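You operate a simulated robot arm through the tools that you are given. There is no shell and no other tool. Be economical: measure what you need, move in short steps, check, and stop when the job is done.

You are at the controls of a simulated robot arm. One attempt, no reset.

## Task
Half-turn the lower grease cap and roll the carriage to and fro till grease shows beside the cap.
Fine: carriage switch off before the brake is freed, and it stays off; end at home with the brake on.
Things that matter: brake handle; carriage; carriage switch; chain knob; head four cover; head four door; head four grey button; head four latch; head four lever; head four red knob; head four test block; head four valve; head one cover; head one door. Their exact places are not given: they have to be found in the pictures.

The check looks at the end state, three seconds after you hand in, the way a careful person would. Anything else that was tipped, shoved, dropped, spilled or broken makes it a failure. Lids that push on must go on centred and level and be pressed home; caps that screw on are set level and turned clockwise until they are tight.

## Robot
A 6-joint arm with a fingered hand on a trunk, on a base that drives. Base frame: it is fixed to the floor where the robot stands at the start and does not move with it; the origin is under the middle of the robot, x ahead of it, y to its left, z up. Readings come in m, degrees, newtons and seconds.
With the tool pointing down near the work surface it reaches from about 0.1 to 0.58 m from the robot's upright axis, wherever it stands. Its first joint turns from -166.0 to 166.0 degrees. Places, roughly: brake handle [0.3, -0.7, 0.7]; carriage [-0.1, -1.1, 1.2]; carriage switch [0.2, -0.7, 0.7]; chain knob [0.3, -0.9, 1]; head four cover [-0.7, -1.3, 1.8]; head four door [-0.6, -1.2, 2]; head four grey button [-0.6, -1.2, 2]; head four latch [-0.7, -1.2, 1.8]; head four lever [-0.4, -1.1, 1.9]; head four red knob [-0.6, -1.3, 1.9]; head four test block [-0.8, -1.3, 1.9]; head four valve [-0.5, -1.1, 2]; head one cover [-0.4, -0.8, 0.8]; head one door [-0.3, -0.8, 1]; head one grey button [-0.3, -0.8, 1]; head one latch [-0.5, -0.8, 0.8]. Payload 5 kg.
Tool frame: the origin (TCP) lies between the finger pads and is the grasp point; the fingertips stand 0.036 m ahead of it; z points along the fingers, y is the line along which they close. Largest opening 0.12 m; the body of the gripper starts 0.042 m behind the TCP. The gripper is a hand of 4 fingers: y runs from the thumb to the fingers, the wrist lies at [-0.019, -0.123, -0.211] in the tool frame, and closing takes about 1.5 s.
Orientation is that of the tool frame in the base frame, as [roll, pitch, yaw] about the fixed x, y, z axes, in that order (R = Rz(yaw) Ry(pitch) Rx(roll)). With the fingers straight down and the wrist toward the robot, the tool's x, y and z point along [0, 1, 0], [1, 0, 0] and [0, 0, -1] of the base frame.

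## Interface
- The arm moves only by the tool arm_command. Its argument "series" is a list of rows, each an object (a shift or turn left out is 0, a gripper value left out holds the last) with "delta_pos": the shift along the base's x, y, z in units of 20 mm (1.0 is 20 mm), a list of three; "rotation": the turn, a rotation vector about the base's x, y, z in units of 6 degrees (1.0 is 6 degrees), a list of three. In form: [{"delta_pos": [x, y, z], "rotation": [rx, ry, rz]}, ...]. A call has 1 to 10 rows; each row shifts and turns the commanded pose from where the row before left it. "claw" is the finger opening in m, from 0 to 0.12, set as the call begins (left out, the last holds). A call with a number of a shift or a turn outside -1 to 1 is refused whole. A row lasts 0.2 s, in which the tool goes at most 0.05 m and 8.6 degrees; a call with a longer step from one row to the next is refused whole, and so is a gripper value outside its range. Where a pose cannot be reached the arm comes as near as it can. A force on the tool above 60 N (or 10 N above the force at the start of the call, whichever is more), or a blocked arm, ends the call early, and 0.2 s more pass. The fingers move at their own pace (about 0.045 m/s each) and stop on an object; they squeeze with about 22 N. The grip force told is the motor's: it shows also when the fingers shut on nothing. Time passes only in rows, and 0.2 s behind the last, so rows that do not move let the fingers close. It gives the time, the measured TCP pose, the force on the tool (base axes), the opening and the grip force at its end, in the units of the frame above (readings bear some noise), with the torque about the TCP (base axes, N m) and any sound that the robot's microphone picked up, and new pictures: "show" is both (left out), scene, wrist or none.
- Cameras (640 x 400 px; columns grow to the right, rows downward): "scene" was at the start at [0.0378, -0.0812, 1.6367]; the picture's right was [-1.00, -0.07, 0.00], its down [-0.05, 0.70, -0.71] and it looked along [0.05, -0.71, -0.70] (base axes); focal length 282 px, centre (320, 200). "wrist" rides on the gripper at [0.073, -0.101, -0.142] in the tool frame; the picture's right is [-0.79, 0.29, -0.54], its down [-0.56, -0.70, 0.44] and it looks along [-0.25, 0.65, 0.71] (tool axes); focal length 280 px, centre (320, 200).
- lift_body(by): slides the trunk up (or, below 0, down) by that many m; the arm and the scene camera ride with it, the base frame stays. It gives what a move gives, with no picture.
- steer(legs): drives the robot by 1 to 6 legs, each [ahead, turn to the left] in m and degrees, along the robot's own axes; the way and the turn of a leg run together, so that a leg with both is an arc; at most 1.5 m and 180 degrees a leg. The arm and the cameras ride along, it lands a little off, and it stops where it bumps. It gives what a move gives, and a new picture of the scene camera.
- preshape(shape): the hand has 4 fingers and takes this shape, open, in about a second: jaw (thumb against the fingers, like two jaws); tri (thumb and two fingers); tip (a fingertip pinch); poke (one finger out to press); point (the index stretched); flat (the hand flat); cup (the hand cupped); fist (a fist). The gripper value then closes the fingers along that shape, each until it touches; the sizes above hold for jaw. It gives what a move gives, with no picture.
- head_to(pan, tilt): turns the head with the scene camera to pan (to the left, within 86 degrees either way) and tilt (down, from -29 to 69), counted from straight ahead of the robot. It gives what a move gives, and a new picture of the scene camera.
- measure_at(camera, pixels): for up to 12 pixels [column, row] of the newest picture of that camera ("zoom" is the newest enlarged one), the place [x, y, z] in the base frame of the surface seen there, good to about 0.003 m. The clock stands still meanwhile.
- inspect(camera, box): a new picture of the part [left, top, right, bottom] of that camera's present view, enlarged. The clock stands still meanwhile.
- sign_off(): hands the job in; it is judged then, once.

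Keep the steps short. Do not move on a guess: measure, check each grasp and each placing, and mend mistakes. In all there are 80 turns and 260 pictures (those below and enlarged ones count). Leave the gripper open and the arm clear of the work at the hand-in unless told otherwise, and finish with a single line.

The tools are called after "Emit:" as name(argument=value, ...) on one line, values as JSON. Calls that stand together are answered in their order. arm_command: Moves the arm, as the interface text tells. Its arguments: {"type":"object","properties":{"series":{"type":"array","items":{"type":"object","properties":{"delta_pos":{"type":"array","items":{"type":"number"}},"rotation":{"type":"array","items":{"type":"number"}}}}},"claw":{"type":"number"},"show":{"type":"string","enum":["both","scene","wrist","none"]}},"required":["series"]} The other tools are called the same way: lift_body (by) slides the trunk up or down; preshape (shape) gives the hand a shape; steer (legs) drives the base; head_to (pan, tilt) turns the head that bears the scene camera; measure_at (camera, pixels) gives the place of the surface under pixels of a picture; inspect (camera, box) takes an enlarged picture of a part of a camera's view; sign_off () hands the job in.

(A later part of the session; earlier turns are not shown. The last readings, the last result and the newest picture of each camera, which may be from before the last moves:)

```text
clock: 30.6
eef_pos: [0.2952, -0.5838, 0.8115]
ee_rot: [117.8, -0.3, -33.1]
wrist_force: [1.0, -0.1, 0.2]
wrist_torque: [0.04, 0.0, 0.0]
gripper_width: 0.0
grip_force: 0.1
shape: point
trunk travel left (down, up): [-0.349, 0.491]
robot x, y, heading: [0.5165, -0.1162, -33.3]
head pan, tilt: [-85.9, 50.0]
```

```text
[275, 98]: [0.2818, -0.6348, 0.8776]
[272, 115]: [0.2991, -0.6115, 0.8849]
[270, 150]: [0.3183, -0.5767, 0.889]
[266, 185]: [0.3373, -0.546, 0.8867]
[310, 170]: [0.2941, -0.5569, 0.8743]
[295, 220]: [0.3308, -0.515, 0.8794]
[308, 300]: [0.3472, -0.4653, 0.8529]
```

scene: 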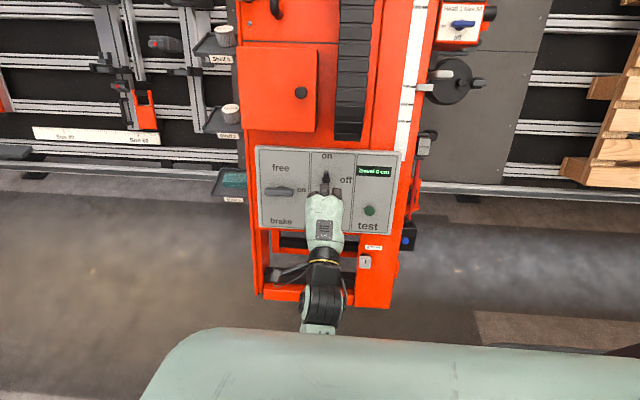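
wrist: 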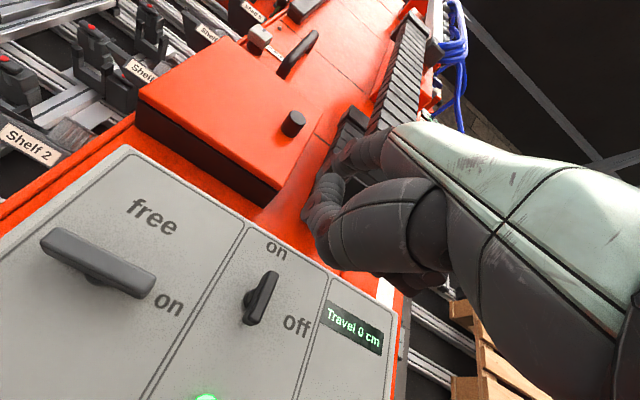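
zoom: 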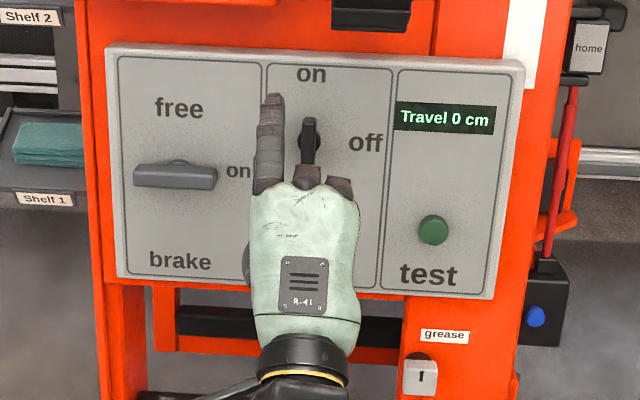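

The index tip lies 17 mm left, 14 mm ahead of and about 80 mm above the TCP. I bring it near the left of the switch's top end.

Emit:
arm_command(series=[{"delta_pos": [-0.22, -0.345, -0.99]}, {"delta_pos": [-0.22, -0.345, -0.99]}, {"delta_pos": [-0.22, -0.345, -0.99]}, {"delta_pos": [-0.22, -0.345, -0.99]}], show="wrist")

Emit:
inspect(camera="scene", box=[270, 130, 390, 230])

```text
clock: 31.6
eef_pos: [0.2778, -0.6104, 0.7329]
ee_rot: [117.8, -0.4, -33.0]
wrist_force: [0.8, -0.2, 0.4]
wrist_torque: [-0.01, -0.03, 0.01]
gripper_width: 0.0001
grip_force: 0.1
shape: point
trunk travel left (down, up): [-0.349, 0.491]
robot x, y, heading: [0.5198, -0.1174, -33.2]
head pan, tilt: [-85.9, 50.0]
```

wrist: 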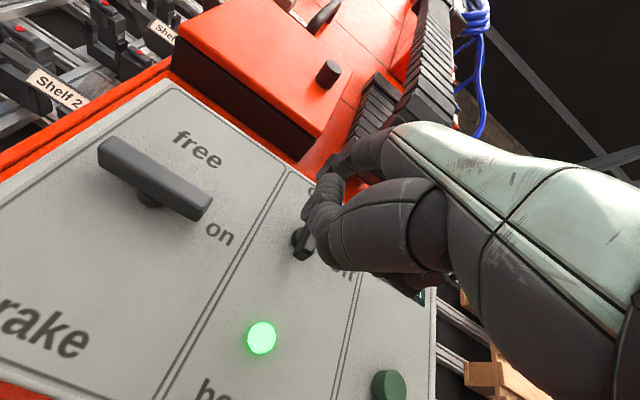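

```text
4.00 times, centred on (330, 180) of scene
```

zoom: 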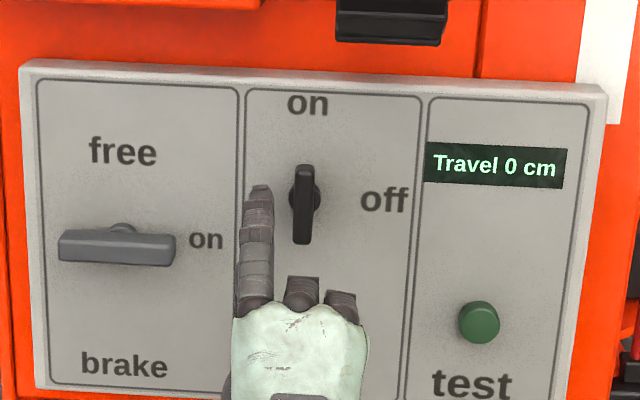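

Emit:
arm_command(series=[{"delta_pos": [-0.48, -0.744, -0.466]}, {"delta_pos": [-0.48, -0.744, -0.466]}, {"delta_pos": [-0.48, -0.744, -0.466]}], show="wrist")

Emit:
inspect(camera="scene", box=[270, 130, 390, 230])

Emit:
measure_at(camera="zoom", pixels=[[262, 175], [262, 190], [304, 180], [300, 280], [340, 290]])

```text
clock: 32.4
eef_pos: [0.2477, -0.656, 0.7058]
ee_rot: [117.8, -0.3, -33.0]
wrist_force: [-0.6, 0.4, -0.1]
wrist_torque: [0.02, 0.0, 0.02]
gripper_width: 0.0002
grip_force: 0.1
shape: point
trunk travel left (down, up): [-0.349, 0.491]
robot x, y, heading: [0.5213, -0.1188, -33.3]
head pan, tilt: [-85.9, 50.0]
```

wrist: 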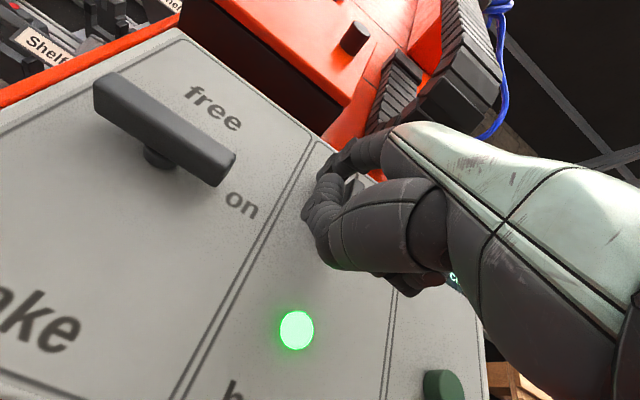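

```text
4.00 times, centred on (330, 180) of scene
```

zoom: 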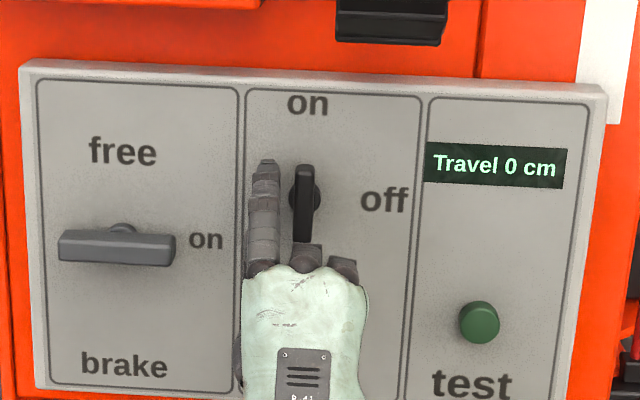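

```text
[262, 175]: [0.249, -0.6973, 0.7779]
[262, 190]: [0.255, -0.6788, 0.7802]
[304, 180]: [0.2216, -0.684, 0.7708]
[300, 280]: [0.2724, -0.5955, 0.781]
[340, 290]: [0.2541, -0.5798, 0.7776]
```

Emit:
arm_command(series=[{"delta_pos": [-0.27, -0.41, -0.256]}, {"delta_pos": [-0.27, -0.41, -0.256]}], show="none")

Emit:
arm_command(series=[{"delta_pos": [-0.42, 0.27, 0]}, {"delta_pos": [-0.42, 0.27, 0]}], show="wrist")

Emit:
inspect(camera="scene", box=[270, 130, 390, 230])

```text
clock: 33.1
eef_pos: [0.2419, -0.6661, 0.7049]
ee_rot: [116.9, -0.5, -33.2]
wrist_force: [24.5, 38.1, 17.7]
wrist_torque: [-1.45, 1.11, -0.1]
gripper_width: 0.0
grip_force: 0.0
shape: point
trunk travel left (down, up): [-0.349, 0.491]
robot x, y, heading: [0.5185, -0.1212, -33.1]
head pan, tilt: [-85.9, 50.0]
stopped in row 2: the force on the tool passed its limit at 66 N (the readings are from after the stop); the commanded pose is now the measured one
```

```text
clock: 33.7
eef_pos: [0.2241, -0.6576, 0.6958]
ee_rot: [117.5, -0.3, -32.9]
wrist_force: [31.0, 19.2, 5.4]
wrist_torque: [-1.66, 1.99, 1.34]
gripper_width: 0.0001
grip_force: 0.1
shape: point
trunk travel left (down, up): [-0.349, 0.491]
robot x, y, heading: [0.5213, -0.1163, -33.1]
head pan, tilt: [-85.9, 50.0]
```

wrist: 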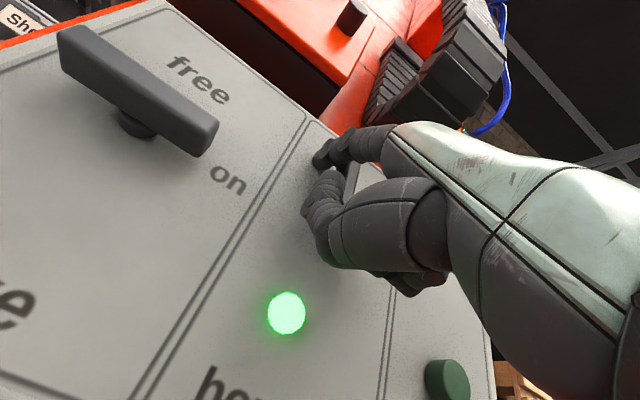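

```text
4.00 times, centred on (330, 180) of scene
```

zoom: 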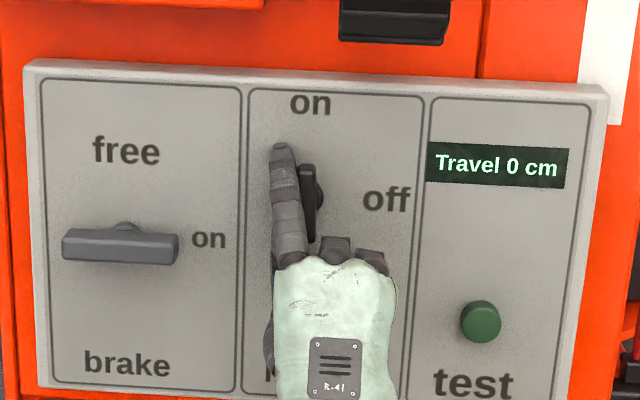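

The thumb or a folded finger pressed on the bar's front and blocked it. I'll back off and push the bottom end leftwards from the right, with the index. That is also clockwise, and the other fingers stay clear.

Emit:
arm_command(series=[{"delta_pos": [0.48, 0.744, 0.466]}, {"delta_pos": [0.48, 0.744, 0.466]}, {"delta_pos": [0.48, 0.744, 0.466]}, {"delta_pos": [0.48, 0.744, 0.466]}, {"delta_pos": [-0.445, 0.785, -0.8]}, {"delta_pos": [-0.445, 0.785, -0.8]}], show="wrist")

Emit:
inspect(camera="scene", box=[270, 130, 390, 230])

```text
clock: 35.1
eef_pos: [0.2427, -0.5671, 0.7034]
ee_rot: [117.6, -0.4, -33.2]
wrist_force: [-0.8, -0.1, 0.5]
wrist_torque: [-0.01, 0.02, -0.02]
gripper_width: 0.0
grip_force: 0.1
shape: point
trunk travel left (down, up): [-0.349, 0.491]
robot x, y, heading: [0.5206, -0.1157, -33.1]
head pan, tilt: [-85.9, 50.0]
```

wrist: 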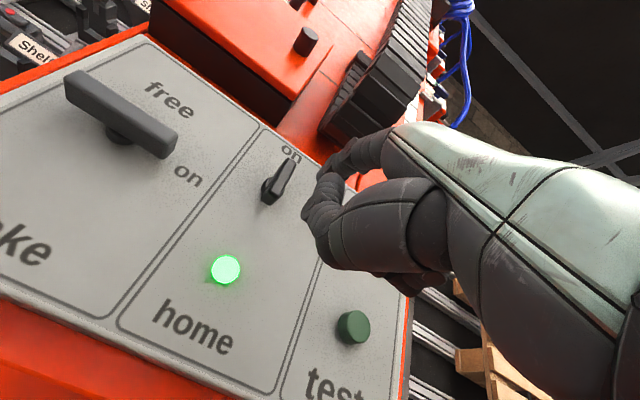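

```text
4.00 times, centred on (330, 180) of scene
```

zoom: 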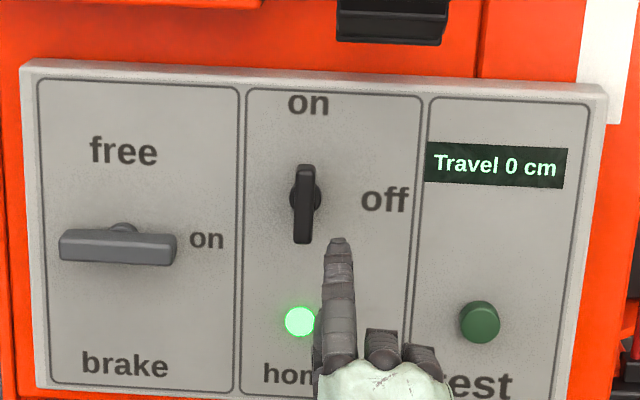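

Emit:
arm_command(series=[{"delta_pos": [-0.48, -0.744, -0.466]}, {"delta_pos": [-0.48, -0.744, -0.466]}, {"delta_pos": [-0.48, -0.744, -0.466]}, {"delta_pos": [-0.36, -0.56, -0.35]}], show="wrist")

Emit:
inspect(camera="scene", box=[270, 130, 390, 230])

Emit:
measure_at(camera="zoom", pixels=[[333, 200], [335, 215], [303, 230]])

```text
clock: 36.1
eef_pos: [0.2071, -0.6227, 0.6699]
ee_rot: [117.4, -0.5, -33.1]
wrist_force: [13.7, 23.0, 3.9]
wrist_torque: [-1.71, 0.89, 0.44]
gripper_width: 0.0002
grip_force: 0.1
shape: point
trunk travel left (down, up): [-0.349, 0.491]
robot x, y, heading: [0.517, -0.1197, -33.3]
head pan, tilt: [-85.9, 50.0]
```

wrist: 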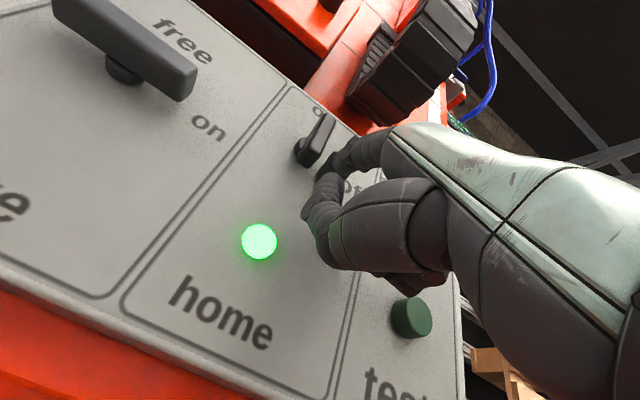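

```text
4.00 times, centred on (330, 180) of scene
```

zoom: 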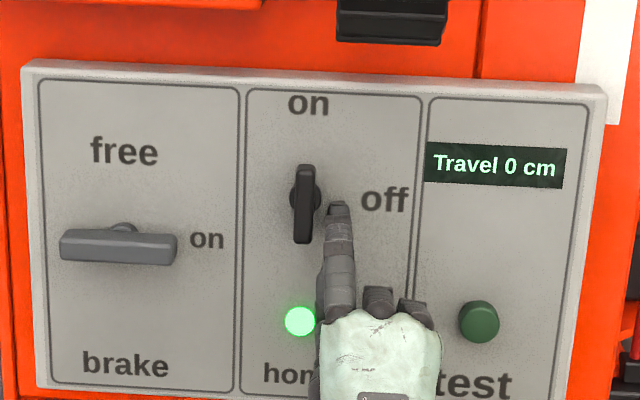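

```text
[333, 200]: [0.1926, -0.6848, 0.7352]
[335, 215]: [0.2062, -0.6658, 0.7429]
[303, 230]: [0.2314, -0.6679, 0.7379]
```

The index sits right of the bar's lower end, overlapping it in depth, with light contact on the panel. Back 2 mm and push left.

Emit:
arm_command(series=[{"delta_pos": [0.06, 0.09, 0.056]}, {"delta_pos": [0.63, -0.407, 0]}, {"delta_pos": [0.63, -0.407, 0]}], show="wrist")

Emit:
inspect(camera="scene", box=[270, 130, 390, 230])

```text
clock: 36.9
eef_pos: [0.2287, -0.6344, 0.6686]
ee_rot: [117.6, -0.8, -33.5]
wrist_force: [-17.4, 25.1, 1.9]
wrist_torque: [-1.74, -1.13, -0.78]
gripper_width: 0.1151
grip_force: 0.0
shape: point
trunk travel left (down, up): [-0.349, 0.491]
robot x, y, heading: [0.5224, -0.1185, -33.5]
head pan, tilt: [-85.9, 50.0]
```

wrist: 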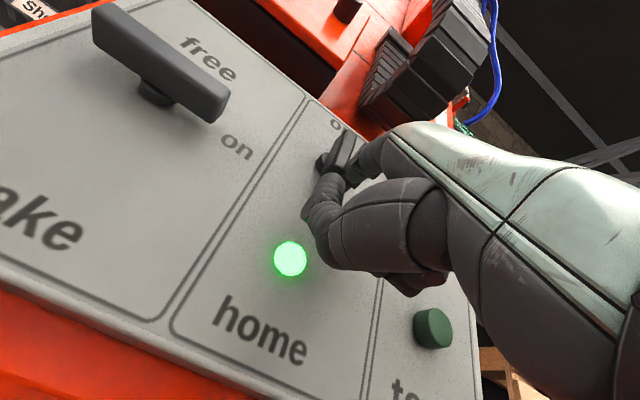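

```text
4.00 times, centred on (330, 180) of scene
```

zoom: 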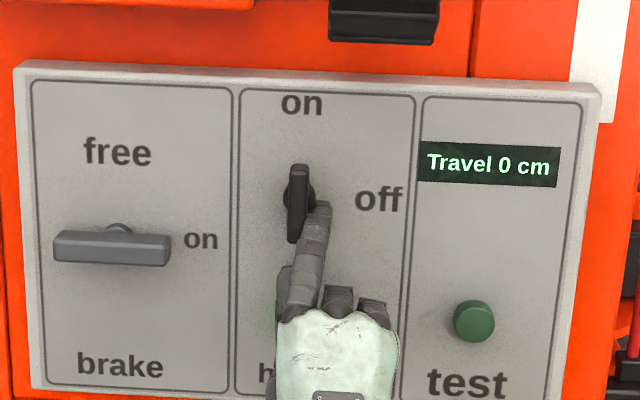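

The bar tilts a little and the finger flexes. Push further in the same line.

Emit:
arm_command(series=[{"delta_pos": [0.42, -0.271, 0]}, {"delta_pos": [0.42, -0.271, 0]}, {"delta_pos": [0.42, -0.271, 0]}], show="wrist")

Emit:
inspect(camera="scene", box=[270, 130, 390, 230])

```text
clock: 37.4
eef_pos: [0.2337, -0.6375, 0.6681]
ee_rot: [118.0, -1.1, -35.1]
wrist_force: [-22.7, 27.0, 2.6]
wrist_torque: [-1.95, -1.55, -1.08]
gripper_width: 0.1152
grip_force: 0.0
shape: point
trunk travel left (down, up): [-0.349, 0.491]
robot x, y, heading: [0.5143, -0.1199, -33.6]
head pan, tilt: [-85.9, 50.0]
stopped in row 2: the force on the tool passed its limit at 65 N (the readings are from after the stop); the commanded pose is now the measured one
```

wrist: 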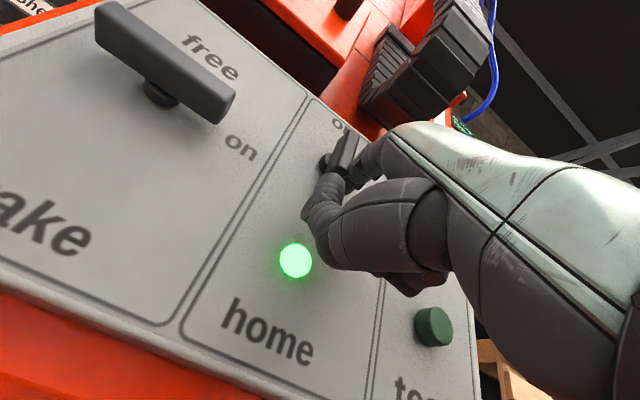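

```text
4.00 times, centred on (330, 180) of scene
```

zoom: 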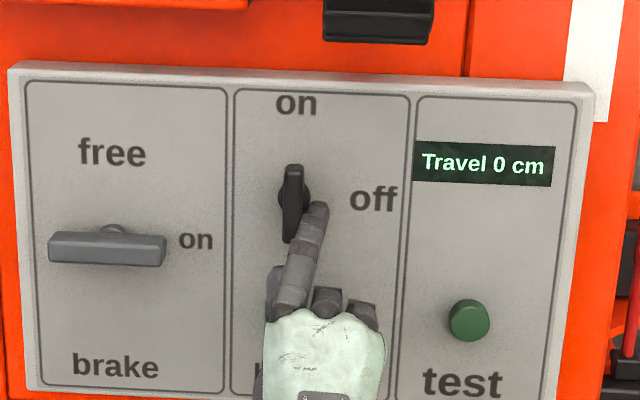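

The finger pushed only about 10 mm from the pivot, which is poor leverage. I'll move 12 mm lower and try again.

Emit:
arm_command(series=[{"delta_pos": [-0.62, 0.885, -0.46]}, {"delta_pos": [0, 0, 0]}, {"delta_pos": [0.42, -0.271, 0]}, {"delta_pos": [0.42, -0.271, 0]}, {"delta_pos": [0.42, -0.271, 0]}, {"delta_pos": [0.42, -0.271, 0]}, {"delta_pos": [0.42, -0.271, 0]}], show="wrist")

Emit:
inspect(camera="scene", box=[270, 130, 390, 230])

```text
clock: 39.0
eef_pos: [0.269, -0.6502, 0.6598]
ee_rot: [118.1, -0.8, -34.1]
wrist_force: [0.9, 1.5, 1.2]
wrist_torque: [-0.18, 0.04, 0.0]
gripper_width: 0.0
grip_force: 0.1
shape: point
trunk travel left (down, up): [-0.349, 0.491]
robot x, y, heading: [0.5172, -0.1208, -33.1]
head pan, tilt: [-85.9, 50.0]
```

wrist: 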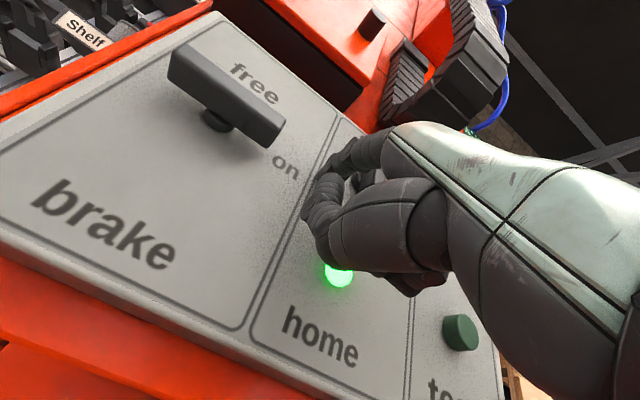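

```text
4.00 times, centred on (330, 180) of scene
```

zoom: 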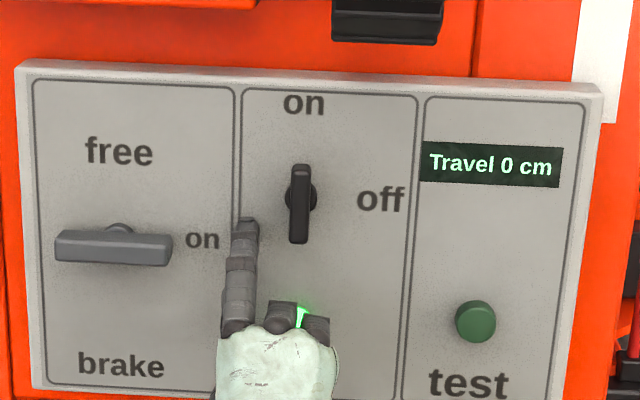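

The finger slid past without turning it. I'll retract and change to the closed jaw. There the finger bundle is stiff sideways and leads by 36 mm, so I can push the bar's lower end with that.

Emit:
arm_command(series=[{"delta_pos": [0.48, 0.744, 0.466]}, {"delta_pos": [0.48, 0.744, 0.466]}, {"delta_pos": [0.48, 0.744, 0.466]}, {"delta_pos": [0.48, 0.744, 0.466]}, {"delta_pos": [0.48, 0.744, 0.466]}, {"delta_pos": [0.48, 0.744, 0.466]}, {"delta_pos": [-1, 0.08, 0.91]}, {"delta_pos": [-1, 0.08, 0.91]}, {"delta_pos": [-1, 0.08, 0.91]}, {"delta_pos": [-1, 0.08, 0.91]}], show="none")

Emit:
preshape(shape="jaw")

Emit:
arm_command(series=[{}, {}, {}, {}, {}, {}, {}], claw=0, show="wrist")

Emit:
inspect(camera="scene", box=[270, 130, 390, 230])

```text
clock: 41.2
eef_pos: [0.2454, -0.5544, 0.7861]
ee_rot: [118.0, -0.8, -34.4]
wrist_force: [-1.1, 0.5, 0.1]
wrist_torque: [0.01, 0.0, 0.01]
gripper_width: 0.0
grip_force: 0.1
shape: point
trunk travel left (down, up): [-0.349, 0.491]
robot x, y, heading: [0.5173, -0.1198, -33.4]
head pan, tilt: [-85.9, 50.0]
```

```text
clock: 42.1
eef_pos: [0.2449, -0.5547, 0.7875]
ee_rot: [118.0, -0.8, -34.4]
wrist_force: [0.4, 0.2, -0.1]
wrist_torque: [0.02, -0.01, -0.02]
gripper_width: 0.1197
grip_force: 0.1
shape: jaw
trunk travel left (down, up): [-0.349, 0.491]
robot x, y, heading: [0.5199, -0.1197, -33.8]
head pan, tilt: [-85.9, 50.0]
```

```text
clock: 43.7
eef_pos: [0.2447, -0.5549, 0.7869]
ee_rot: [117.9, -0.8, -34.4]
wrist_force: [0.7, 0.2, 0.2]
wrist_torque: [-0.02, -0.02, 0.03]
gripper_width: 0.0001
grip_force: 5.9
shape: jaw
trunk travel left (down, up): [-0.349, 0.491]
robot x, y, heading: [0.5224, -0.1178, -33.5]
head pan, tilt: [-85.9, 50.0]
```

wrist: 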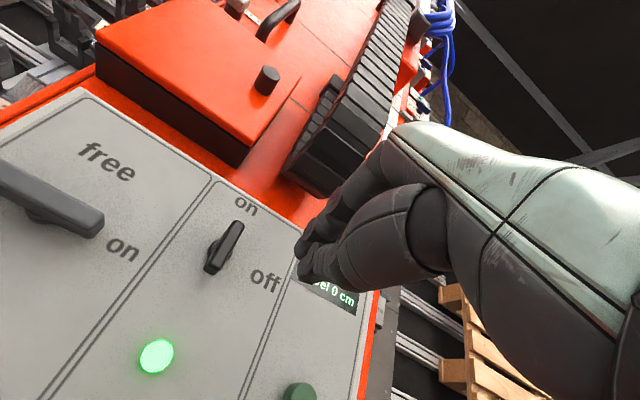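

```text
4.00 times, centred on (330, 180) of scene
```

zoom: 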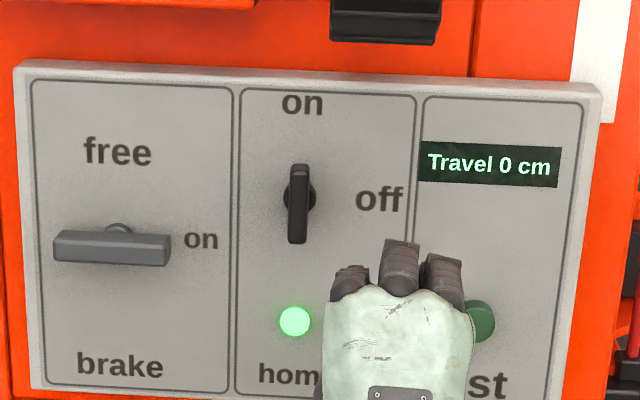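

Emit:
arm_command(series=[{"delta_pos": [-0.48, -0.744, -0.466]}, {"delta_pos": [-0.48, -0.744, -0.466]}, {"delta_pos": [-0.48, -0.744, -0.466]}, {"delta_pos": [-0.48, -0.744, -0.466]}, {"delta_pos": [-0.46, -0.72, -0.45]}], show="wrist")

Emit:
inspect(camera="scene", box=[270, 130, 390, 230])

```text
clock: 44.9
eef_pos: [0.1965, -0.6299, 0.7402]
ee_rot: [118.0, -0.8, -34.5]
wrist_force: [0.2, -0.1, -0.2]
wrist_torque: [-0.03, 0.01, 0.02]
gripper_width: 0.0
grip_force: 21.8
shape: jaw
trunk travel left (down, up): [-0.349, 0.491]
robot x, y, heading: [0.5159, -0.1193, -33.6]
head pan, tilt: [-85.9, 50.0]
```

wrist: 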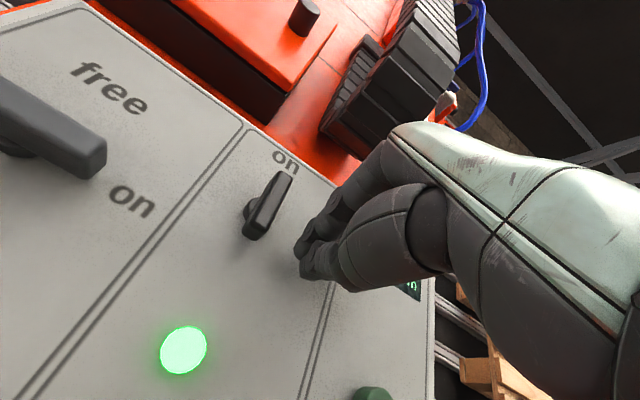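

```text
4.00 times, centred on (330, 180) of scene
```

zoom: 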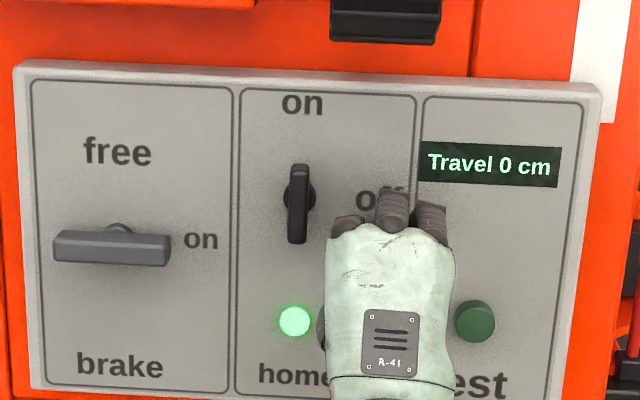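

Emit:
arm_command(series=[{"delta_pos": [-0.14, -0.22, -0.14]}, {"delta_pos": [0.63, -0.407, 0]}, {"delta_pos": [0.63, -0.407, 0]}], show="wrist")

Emit:
inspect(camera="scene", box=[270, 130, 390, 230])

```text
clock: 45.7
eef_pos: [0.2158, -0.6473, 0.7377]
ee_rot: [117.9, -0.8, -34.8]
wrist_force: [-15.0, 12.0, -0.9]
wrist_torque: [-0.03, -0.02, -0.21]
gripper_width: 0.0
grip_force: 22.1
shape: jaw
trunk travel left (down, up): [-0.349, 0.491]
robot x, y, heading: [0.5178, -0.1198, -33.7]
head pan, tilt: [-85.9, 50.0]
```

wrist: 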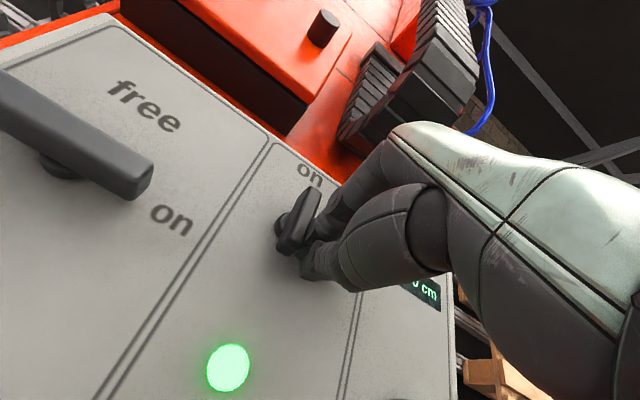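

```text
4.00 times, centred on (330, 180) of scene
```

zoom: 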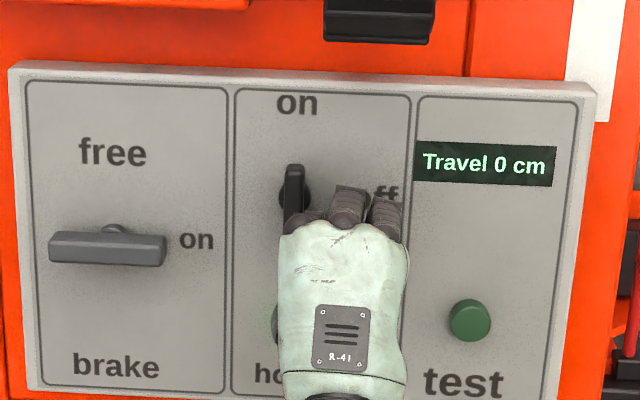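

Contact is 20 N, but the index touches near the bar's middle. I ease back, go 16 mm lower and push again.

Emit:
arm_command(series=[{"delta_pos": [-0.5, 0.32, 0]}, {"delta_pos": [0.2, 0.31, -0.71]}, {"delta_pos": [0.5, -0.32, 0]}, {"delta_pos": [0.42, -0.271, 0]}, {"delta_pos": [0.42, -0.271, 0]}], show="wrist")

Emit:
inspect(camera="scene", box=[270, 130, 390, 230])

```text
clock: 46.8
eef_pos: [0.2227, -0.6402, 0.7256]
ee_rot: [117.4, -0.5, -35.8]
wrist_force: [-20.1, 21.9, 0.6]
wrist_torque: [-0.11, -0.06, -0.4]
gripper_width: 0.0
grip_force: 21.0
shape: jaw
trunk travel left (down, up): [-0.349, 0.491]
robot x, y, heading: [0.5172, -0.1135, -34.3]
head pan, tilt: [-85.9, 50.0]
stopped in row 5: the force on the tool passed its limit at 69 N (the readings are from after the stop); the commanded pose is now the measured one
```

wrist: 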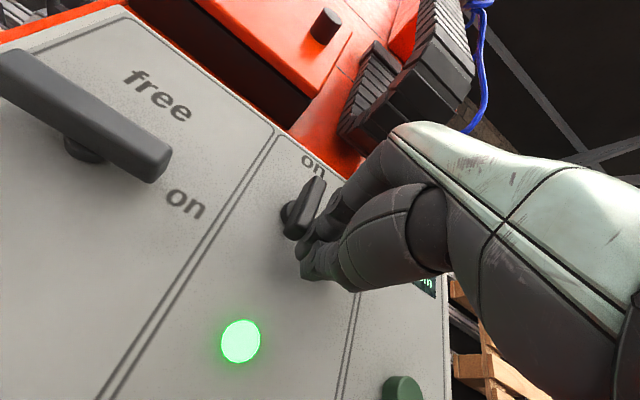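

```text
4.00 times, centred on (330, 180) of scene
```

zoom: 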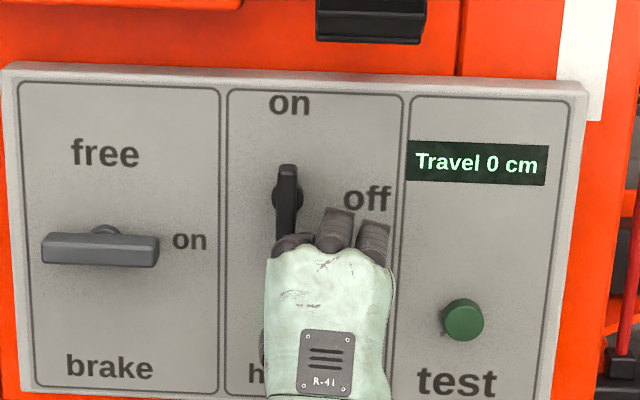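

Nearly 70 N at the end of the bar does not turn it clockwise. I'll back off and look closely at the switch and brake.

Emit:
arm_command(series=[{"delta_pos": [-0.5, 0.32, 0]}, {"delta_pos": [0.48, 0.744, 0.466]}, {"delta_pos": [0.48, 0.744, 0.466]}, {"delta_pos": [0.48, 0.744, 0.466]}, {"delta_pos": [0.48, 0.744, 0.466]}, {"delta_pos": [0.2, 0.3, -1]}, {"delta_pos": [0.2, 0.3, -1]}], show="wrist")

Emit:
inspect(camera="scene", box=[312, 160, 362, 200])

Emit:
inspect(camera="wrist", box=[150, 100, 400, 260])

```text
clock: 48.4
eef_pos: [0.2629, -0.5645, 0.7211]
ee_rot: [117.6, -0.5, -35.5]
wrist_force: [0.0, 0.2, -0.2]
wrist_torque: [-0.02, -0.01, -0.07]
gripper_width: 0.0001
grip_force: 22.0
shape: jaw
trunk travel left (down, up): [-0.349, 0.491]
robot x, y, heading: [0.5145, -0.1204, -34.1]
head pan, tilt: [-85.9, 50.0]
```

wrist: 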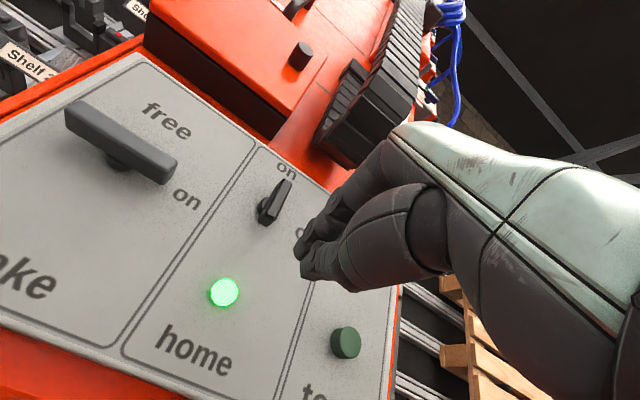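

```text
10.00 times, centred on (337, 180) of scene
```

zoom: 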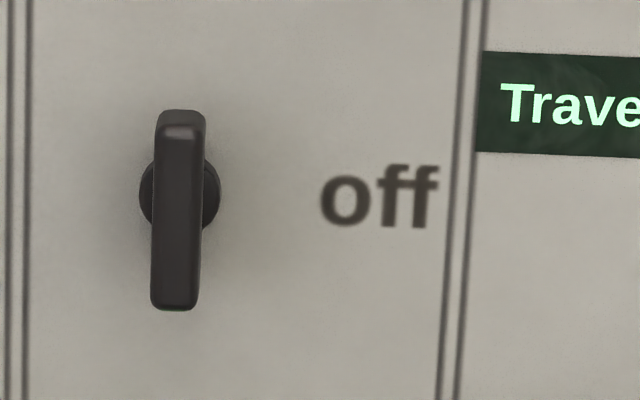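

```text
2.50 times, centred on (275, 180) of wrist
```

zoom: 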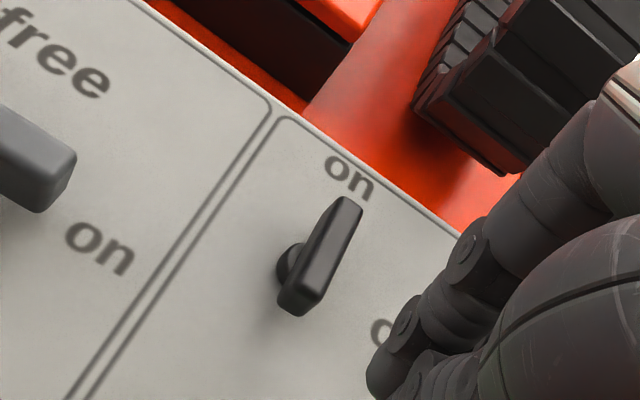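

Clockwise looks blocked, so I test the other sense gently: the top end pushed to the left by the finger bundle, at the same orientation.

Emit:
arm_command(series=[{"delta_pos": [-0.485, -0.253, 0.903], "rotation": [0, 0, 0.2]}, {"delta_pos": [-0.485, -0.253, 0.903], "rotation": [0, 0, 0.2]}, {"delta_pos": [-0.485, -0.253, 0.903]}, {"delta_pos": [-0.485, -0.253, 0.903]}, {"delta_pos": [-0.485, -0.253, 0.903]}, {"delta_pos": [-0.48, -0.744, -0.466]}, {"delta_pos": [-0.48, -0.744, -0.466]}, {"delta_pos": [-0.48, -0.744, -0.466]}, {"delta_pos": [-0.46, -0.72, -0.45]}], show="wrist")

Emit:
inspect(camera="scene", box=[270, 130, 390, 230])

```text
clock: 50.4
eef_pos: [0.1764, -0.6495, 0.774]
ee_rot: [117.6, -0.5, -33.1]
wrist_force: [0.3, -0.7, -0.9]
wrist_torque: [0.0, -0.02, 0.03]
gripper_width: 0.0
grip_force: 22.0
shape: jaw
trunk travel left (down, up): [-0.349, 0.491]
robot x, y, heading: [0.5187, -0.1183, -33.8]
head pan, tilt: [-85.9, 50.0]
```

wrist: 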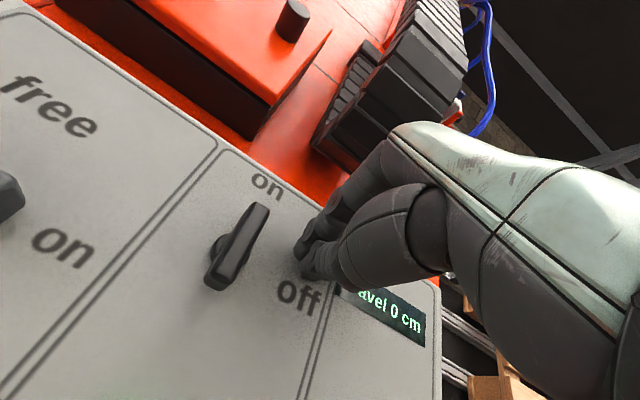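

```text
4.00 times, centred on (330, 180) of scene
```

zoom: 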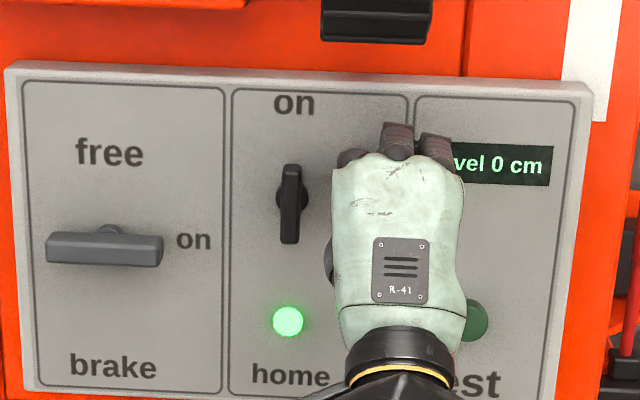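

Emit:
arm_command(series=[{"delta_pos": [0.5, -0.32, 0]}, {"delta_pos": [0.5, -0.32, 0]}, {"delta_pos": [0.5, -0.32, 0]}], show="wrist")

Emit:
inspect(camera="scene", box=[270, 130, 390, 230])

```text
clock: 51.2
eef_pos: [0.2072, -0.6681, 0.7749]
ee_rot: [117.6, -0.6, -33.1]
wrist_force: [-1.8, 0.4, 1.6]
wrist_torque: [-0.02, 0.01, -0.04]
gripper_width: 0.0001
grip_force: 22.2
shape: jaw
trunk travel left (down, up): [-0.349, 0.491]
robot x, y, heading: [0.5157, -0.1187, -33.6]
head pan, tilt: [-85.9, 50.0]
```

wrist: 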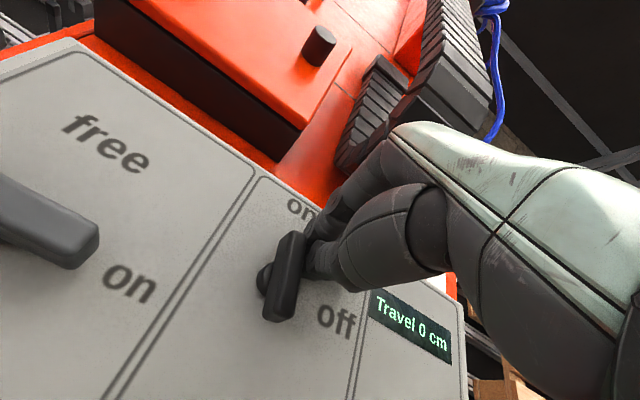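

```text
4.00 times, centred on (330, 180) of scene
```

zoom: 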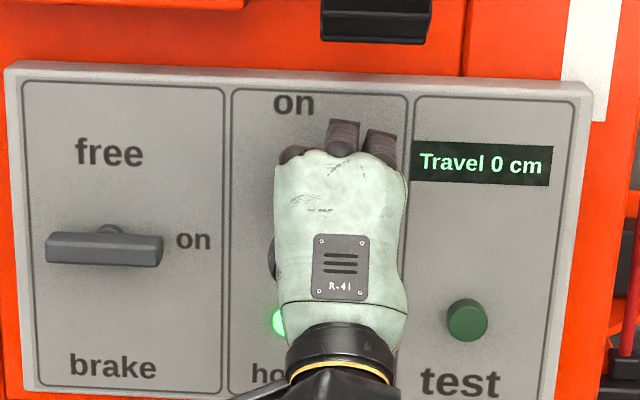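

It turned with almost no force: the bar swings counter-clockwise, toward "off" with its other end. Carry on pushing left, then down.

Emit:
arm_command(series=[{"delta_pos": [0.5, -0.32, 0]}, {"delta_pos": [0.5, -0.32, 0]}, {"delta_pos": [0.5, -0.32, 0]}], show="wrist")

Emit:
inspect(camera="scene", box=[270, 130, 390, 230])

```text
clock: 52.0
eef_pos: [0.237, -0.6889, 0.7761]
ee_rot: [117.5, -0.5, -33.1]
wrist_force: [-0.8, 2.8, 7.1]
wrist_torque: [0.08, 0.06, -0.04]
gripper_width: 0.0
grip_force: 22.1
shape: jaw
trunk travel left (down, up): [-0.349, 0.491]
robot x, y, heading: [0.5149, -0.1169, -33.6]
head pan, tilt: [-85.9, 50.0]
```

wrist: 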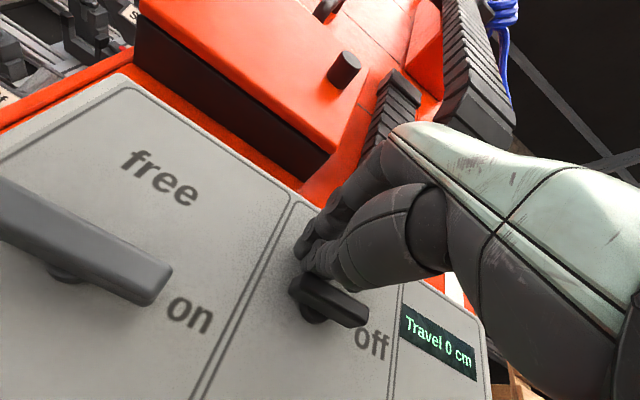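

```text
4.00 times, centred on (330, 180) of scene
```

zoom: 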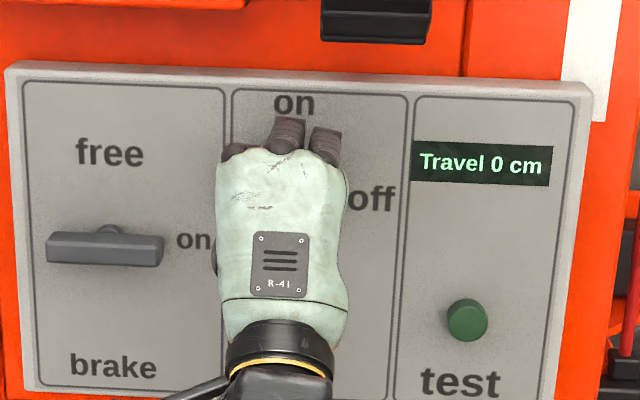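

Emit:
arm_command(series=[{"delta_pos": [0.05, 0.08, -0.18]}, {"delta_pos": [0.48, 0.744, 0.466]}, {"delta_pos": [0.48, 0.744, 0.466]}, {"delta_pos": [0.48, 0.744, 0.466]}, {"delta_pos": [0.48, 0.744, 0.466]}, {"delta_pos": [-0.8, 0.5, 0]}, {"delta_pos": [-0.8, 0.5, 0]}], show="wrist")

Emit:
inspect(camera="scene", box=[270, 130, 390, 230])

```text
clock: 53.6
eef_pos: [0.2439, -0.6072, 0.8069]
ee_rot: [117.6, -0.5, -33.1]
wrist_force: [-0.4, -0.1, 0.1]
wrist_torque: [-0.01, 0.0, 0.01]
gripper_width: 0.0
grip_force: 21.4
shape: jaw
trunk travel left (down, up): [-0.349, 0.491]
robot x, y, heading: [0.5202, -0.1195, -33.8]
head pan, tilt: [-85.9, 50.0]
```

wrist: 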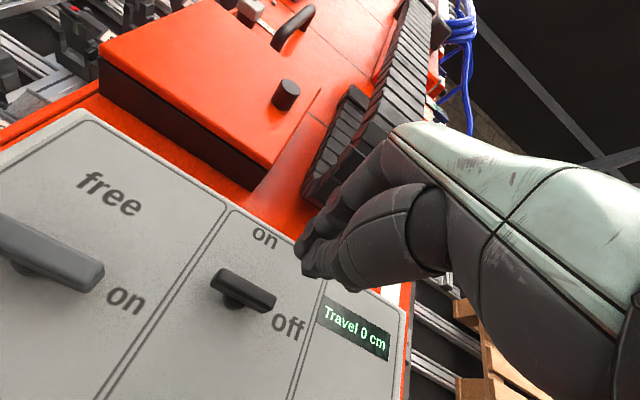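

```text
4.00 times, centred on (330, 180) of scene
```

zoom: 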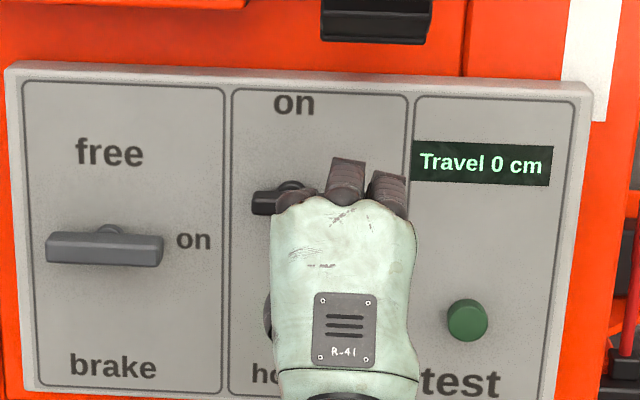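

The switch is now level: off. Next the brake. Its bar is horizontal, so my present hand orientation can grip it across. I move before it, with the fingers opening to 8 cm.

Emit:
arm_command(series=[{"delta_pos": [0.903, -0.4125, -0.292]}, {"delta_pos": [0.903, -0.4125, -0.292]}, {"delta_pos": [0.903, -0.4125, -0.292]}, {"delta_pos": [0.903, -0.4125, -0.292]}, {"delta_pos": [0.903, -0.4125, -0.292]}, {"delta_pos": [0.903, -0.4125, -0.292]}, {"delta_pos": [0.903, -0.4125, -0.292]}, {"delta_pos": [0.903, -0.4125, -0.292]}], claw=0.08, show="wrist")

Emit:
inspect(camera="scene", box=[240, 130, 360, 230])

```text
clock: 55.4
eef_pos: [0.3889, -0.674, 0.7602]
ee_rot: [117.7, -0.6, -33.1]
wrist_force: [0.9, -0.1, 0.3]
wrist_torque: [0.03, -0.01, 0.0]
gripper_width: 0.0802
grip_force: 0.0
shape: jaw
trunk travel left (down, up): [-0.349, 0.491]
robot x, y, heading: [0.5164, -0.1151, -34.2]
head pan, tilt: [-85.9, 50.0]
```

wrist: 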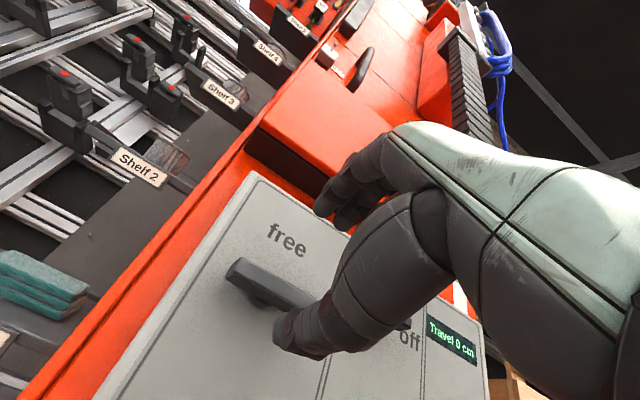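

```text
4.00 times, centred on (300, 180) of scene
```

zoom: 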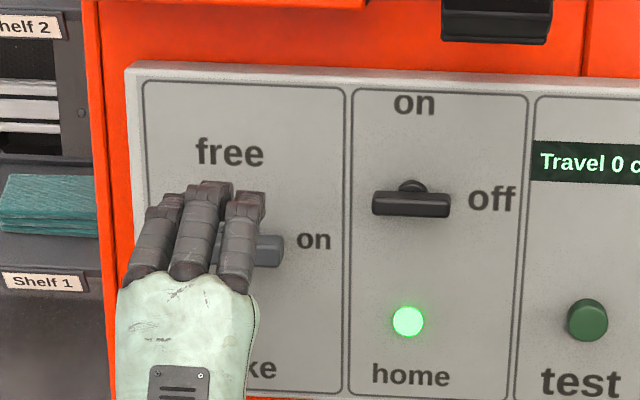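

Switch reads off. Advance onto the brake bar and close.

Emit:
arm_command(series=[{"delta_pos": [-0.48, -0.744, -0.466]}, {"delta_pos": [-0.48, -0.744, -0.466]}, {"delta_pos": [-0.48, -0.744, -0.466]}, {"delta_pos": [-0.37, -0.57, -0.36]}], show="none")

Emit:
arm_command(series=[{}, {}, {}, {}, {}, {}], claw=0, show="wrist")

Emit:
inspect(camera="scene", box=[240, 130, 360, 230])

```text
clock: 56.4
eef_pos: [0.3522, -0.7294, 0.7266]
ee_rot: [117.7, -0.5, -33.2]
wrist_force: [0.2, -0.7, 0.2]
wrist_torque: [0.01, -0.01, 0.02]
gripper_width: 0.0798
grip_force: 0.1
shape: jaw
trunk travel left (down, up): [-0.349, 0.491]
robot x, y, heading: [0.5138, -0.1183, -33.9]
head pan, tilt: [-85.9, 50.0]
```

```text
clock: 57.8
eef_pos: [0.352, -0.7286, 0.7267]
ee_rot: [117.7, -0.6, -33.1]
wrist_force: [-2.0, 0.3, -0.1]
wrist_torque: [0.0, 0.06, 0.03]
gripper_width: 0.0131
grip_force: 22.3
shape: jaw
trunk travel left (down, up): [-0.349, 0.491]
robot x, y, heading: [0.5178, -0.1224, -33.5]
head pan, tilt: [-85.9, 50.0]
```

wrist: 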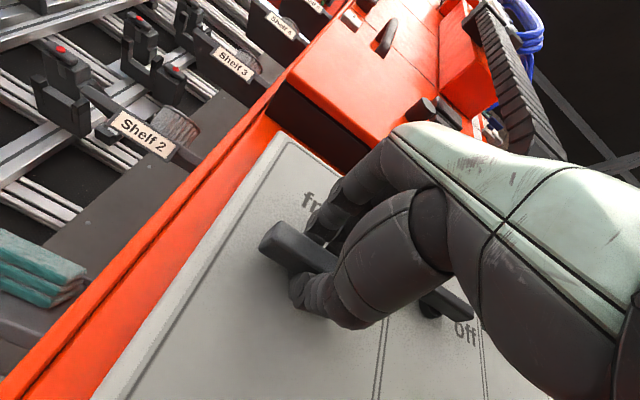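

```text
4.00 times, centred on (300, 180) of scene
```

zoom: 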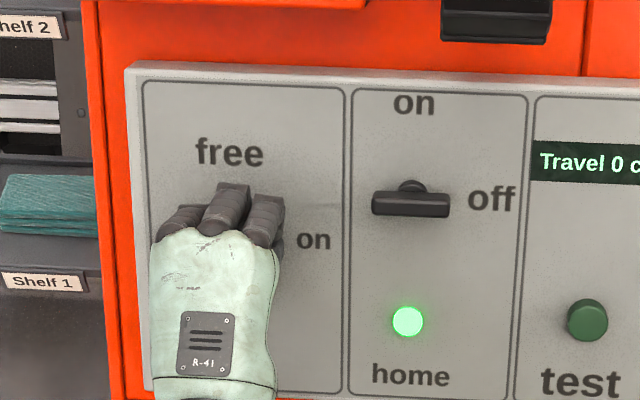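

Gripped (13 mm, 22 N). Try counter-clockwise 24° and read the torque.

Emit:
arm_command(series=[{"rotation": [0.48, 0.744, 0.466]}, {"rotation": [0.48, 0.744, 0.466]}, {"rotation": [0.48, 0.744, 0.466]}, {"rotation": [0.48, 0.744, 0.466]}], show="wrist")

```text
clock: 58.8
eef_pos: [0.3376, -0.7236, 0.7255]
ee_rot: [120.9, 17.3, -24.3]
wrist_force: [5.5, 4.5, 5.4]
wrist_torque: [-0.14, 0.0, -0.17]
gripper_width: 0.0135
grip_force: 21.8
shape: jaw
trunk travel left (down, up): [-0.349, 0.491]
robot x, y, heading: [0.5158, -0.1174, -33.8]
head pan, tilt: [-85.9, 50.0]
```

wrist: 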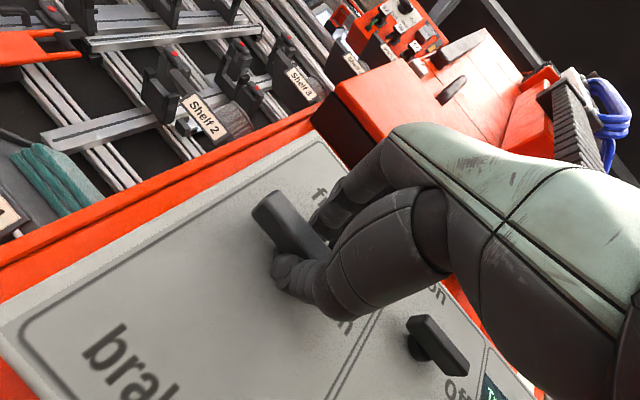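

Emit:
arm_command(series=[{"rotation": [0.48, 0.744, 0.466]}, {"rotation": [0.48, 0.744, 0.466]}, {"rotation": [0.48, 0.744, 0.466]}, {"rotation": [0.48, 0.744, 0.466]}], show="wrist")

Emit:
inspect(camera="scene", box=[240, 130, 360, 230])

```text
clock: 59.8
eef_pos: [0.3498, -0.7292, 0.7283]
ee_rot: [127.5, 40.7, -6.4]
wrist_force: [-37.3, -1.3, 5.2]
wrist_torque: [-0.54, 0.22, -1.12]
gripper_width: 0.0121
grip_force: 21.8
shape: jaw
trunk travel left (down, up): [-0.349, 0.491]
robot x, y, heading: [0.5205, -0.1185, -33.6]
head pan, tilt: [-85.9, 50.0]
```

wrist: 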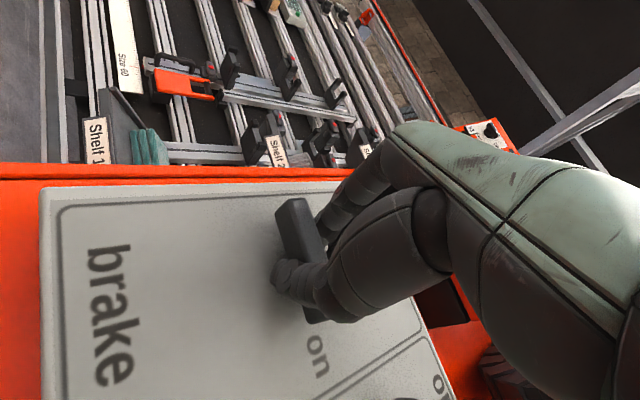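

```text
4.00 times, centred on (300, 180) of scene
```

zoom: 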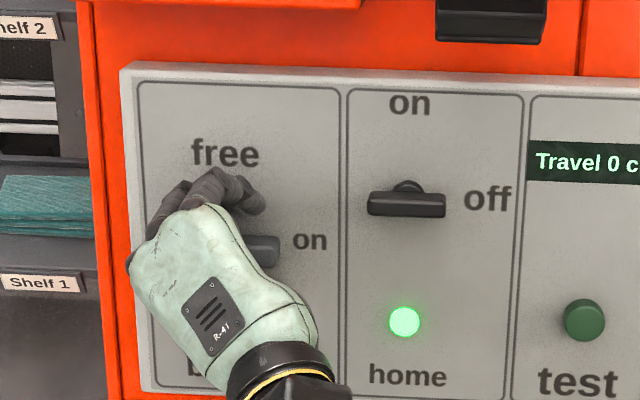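

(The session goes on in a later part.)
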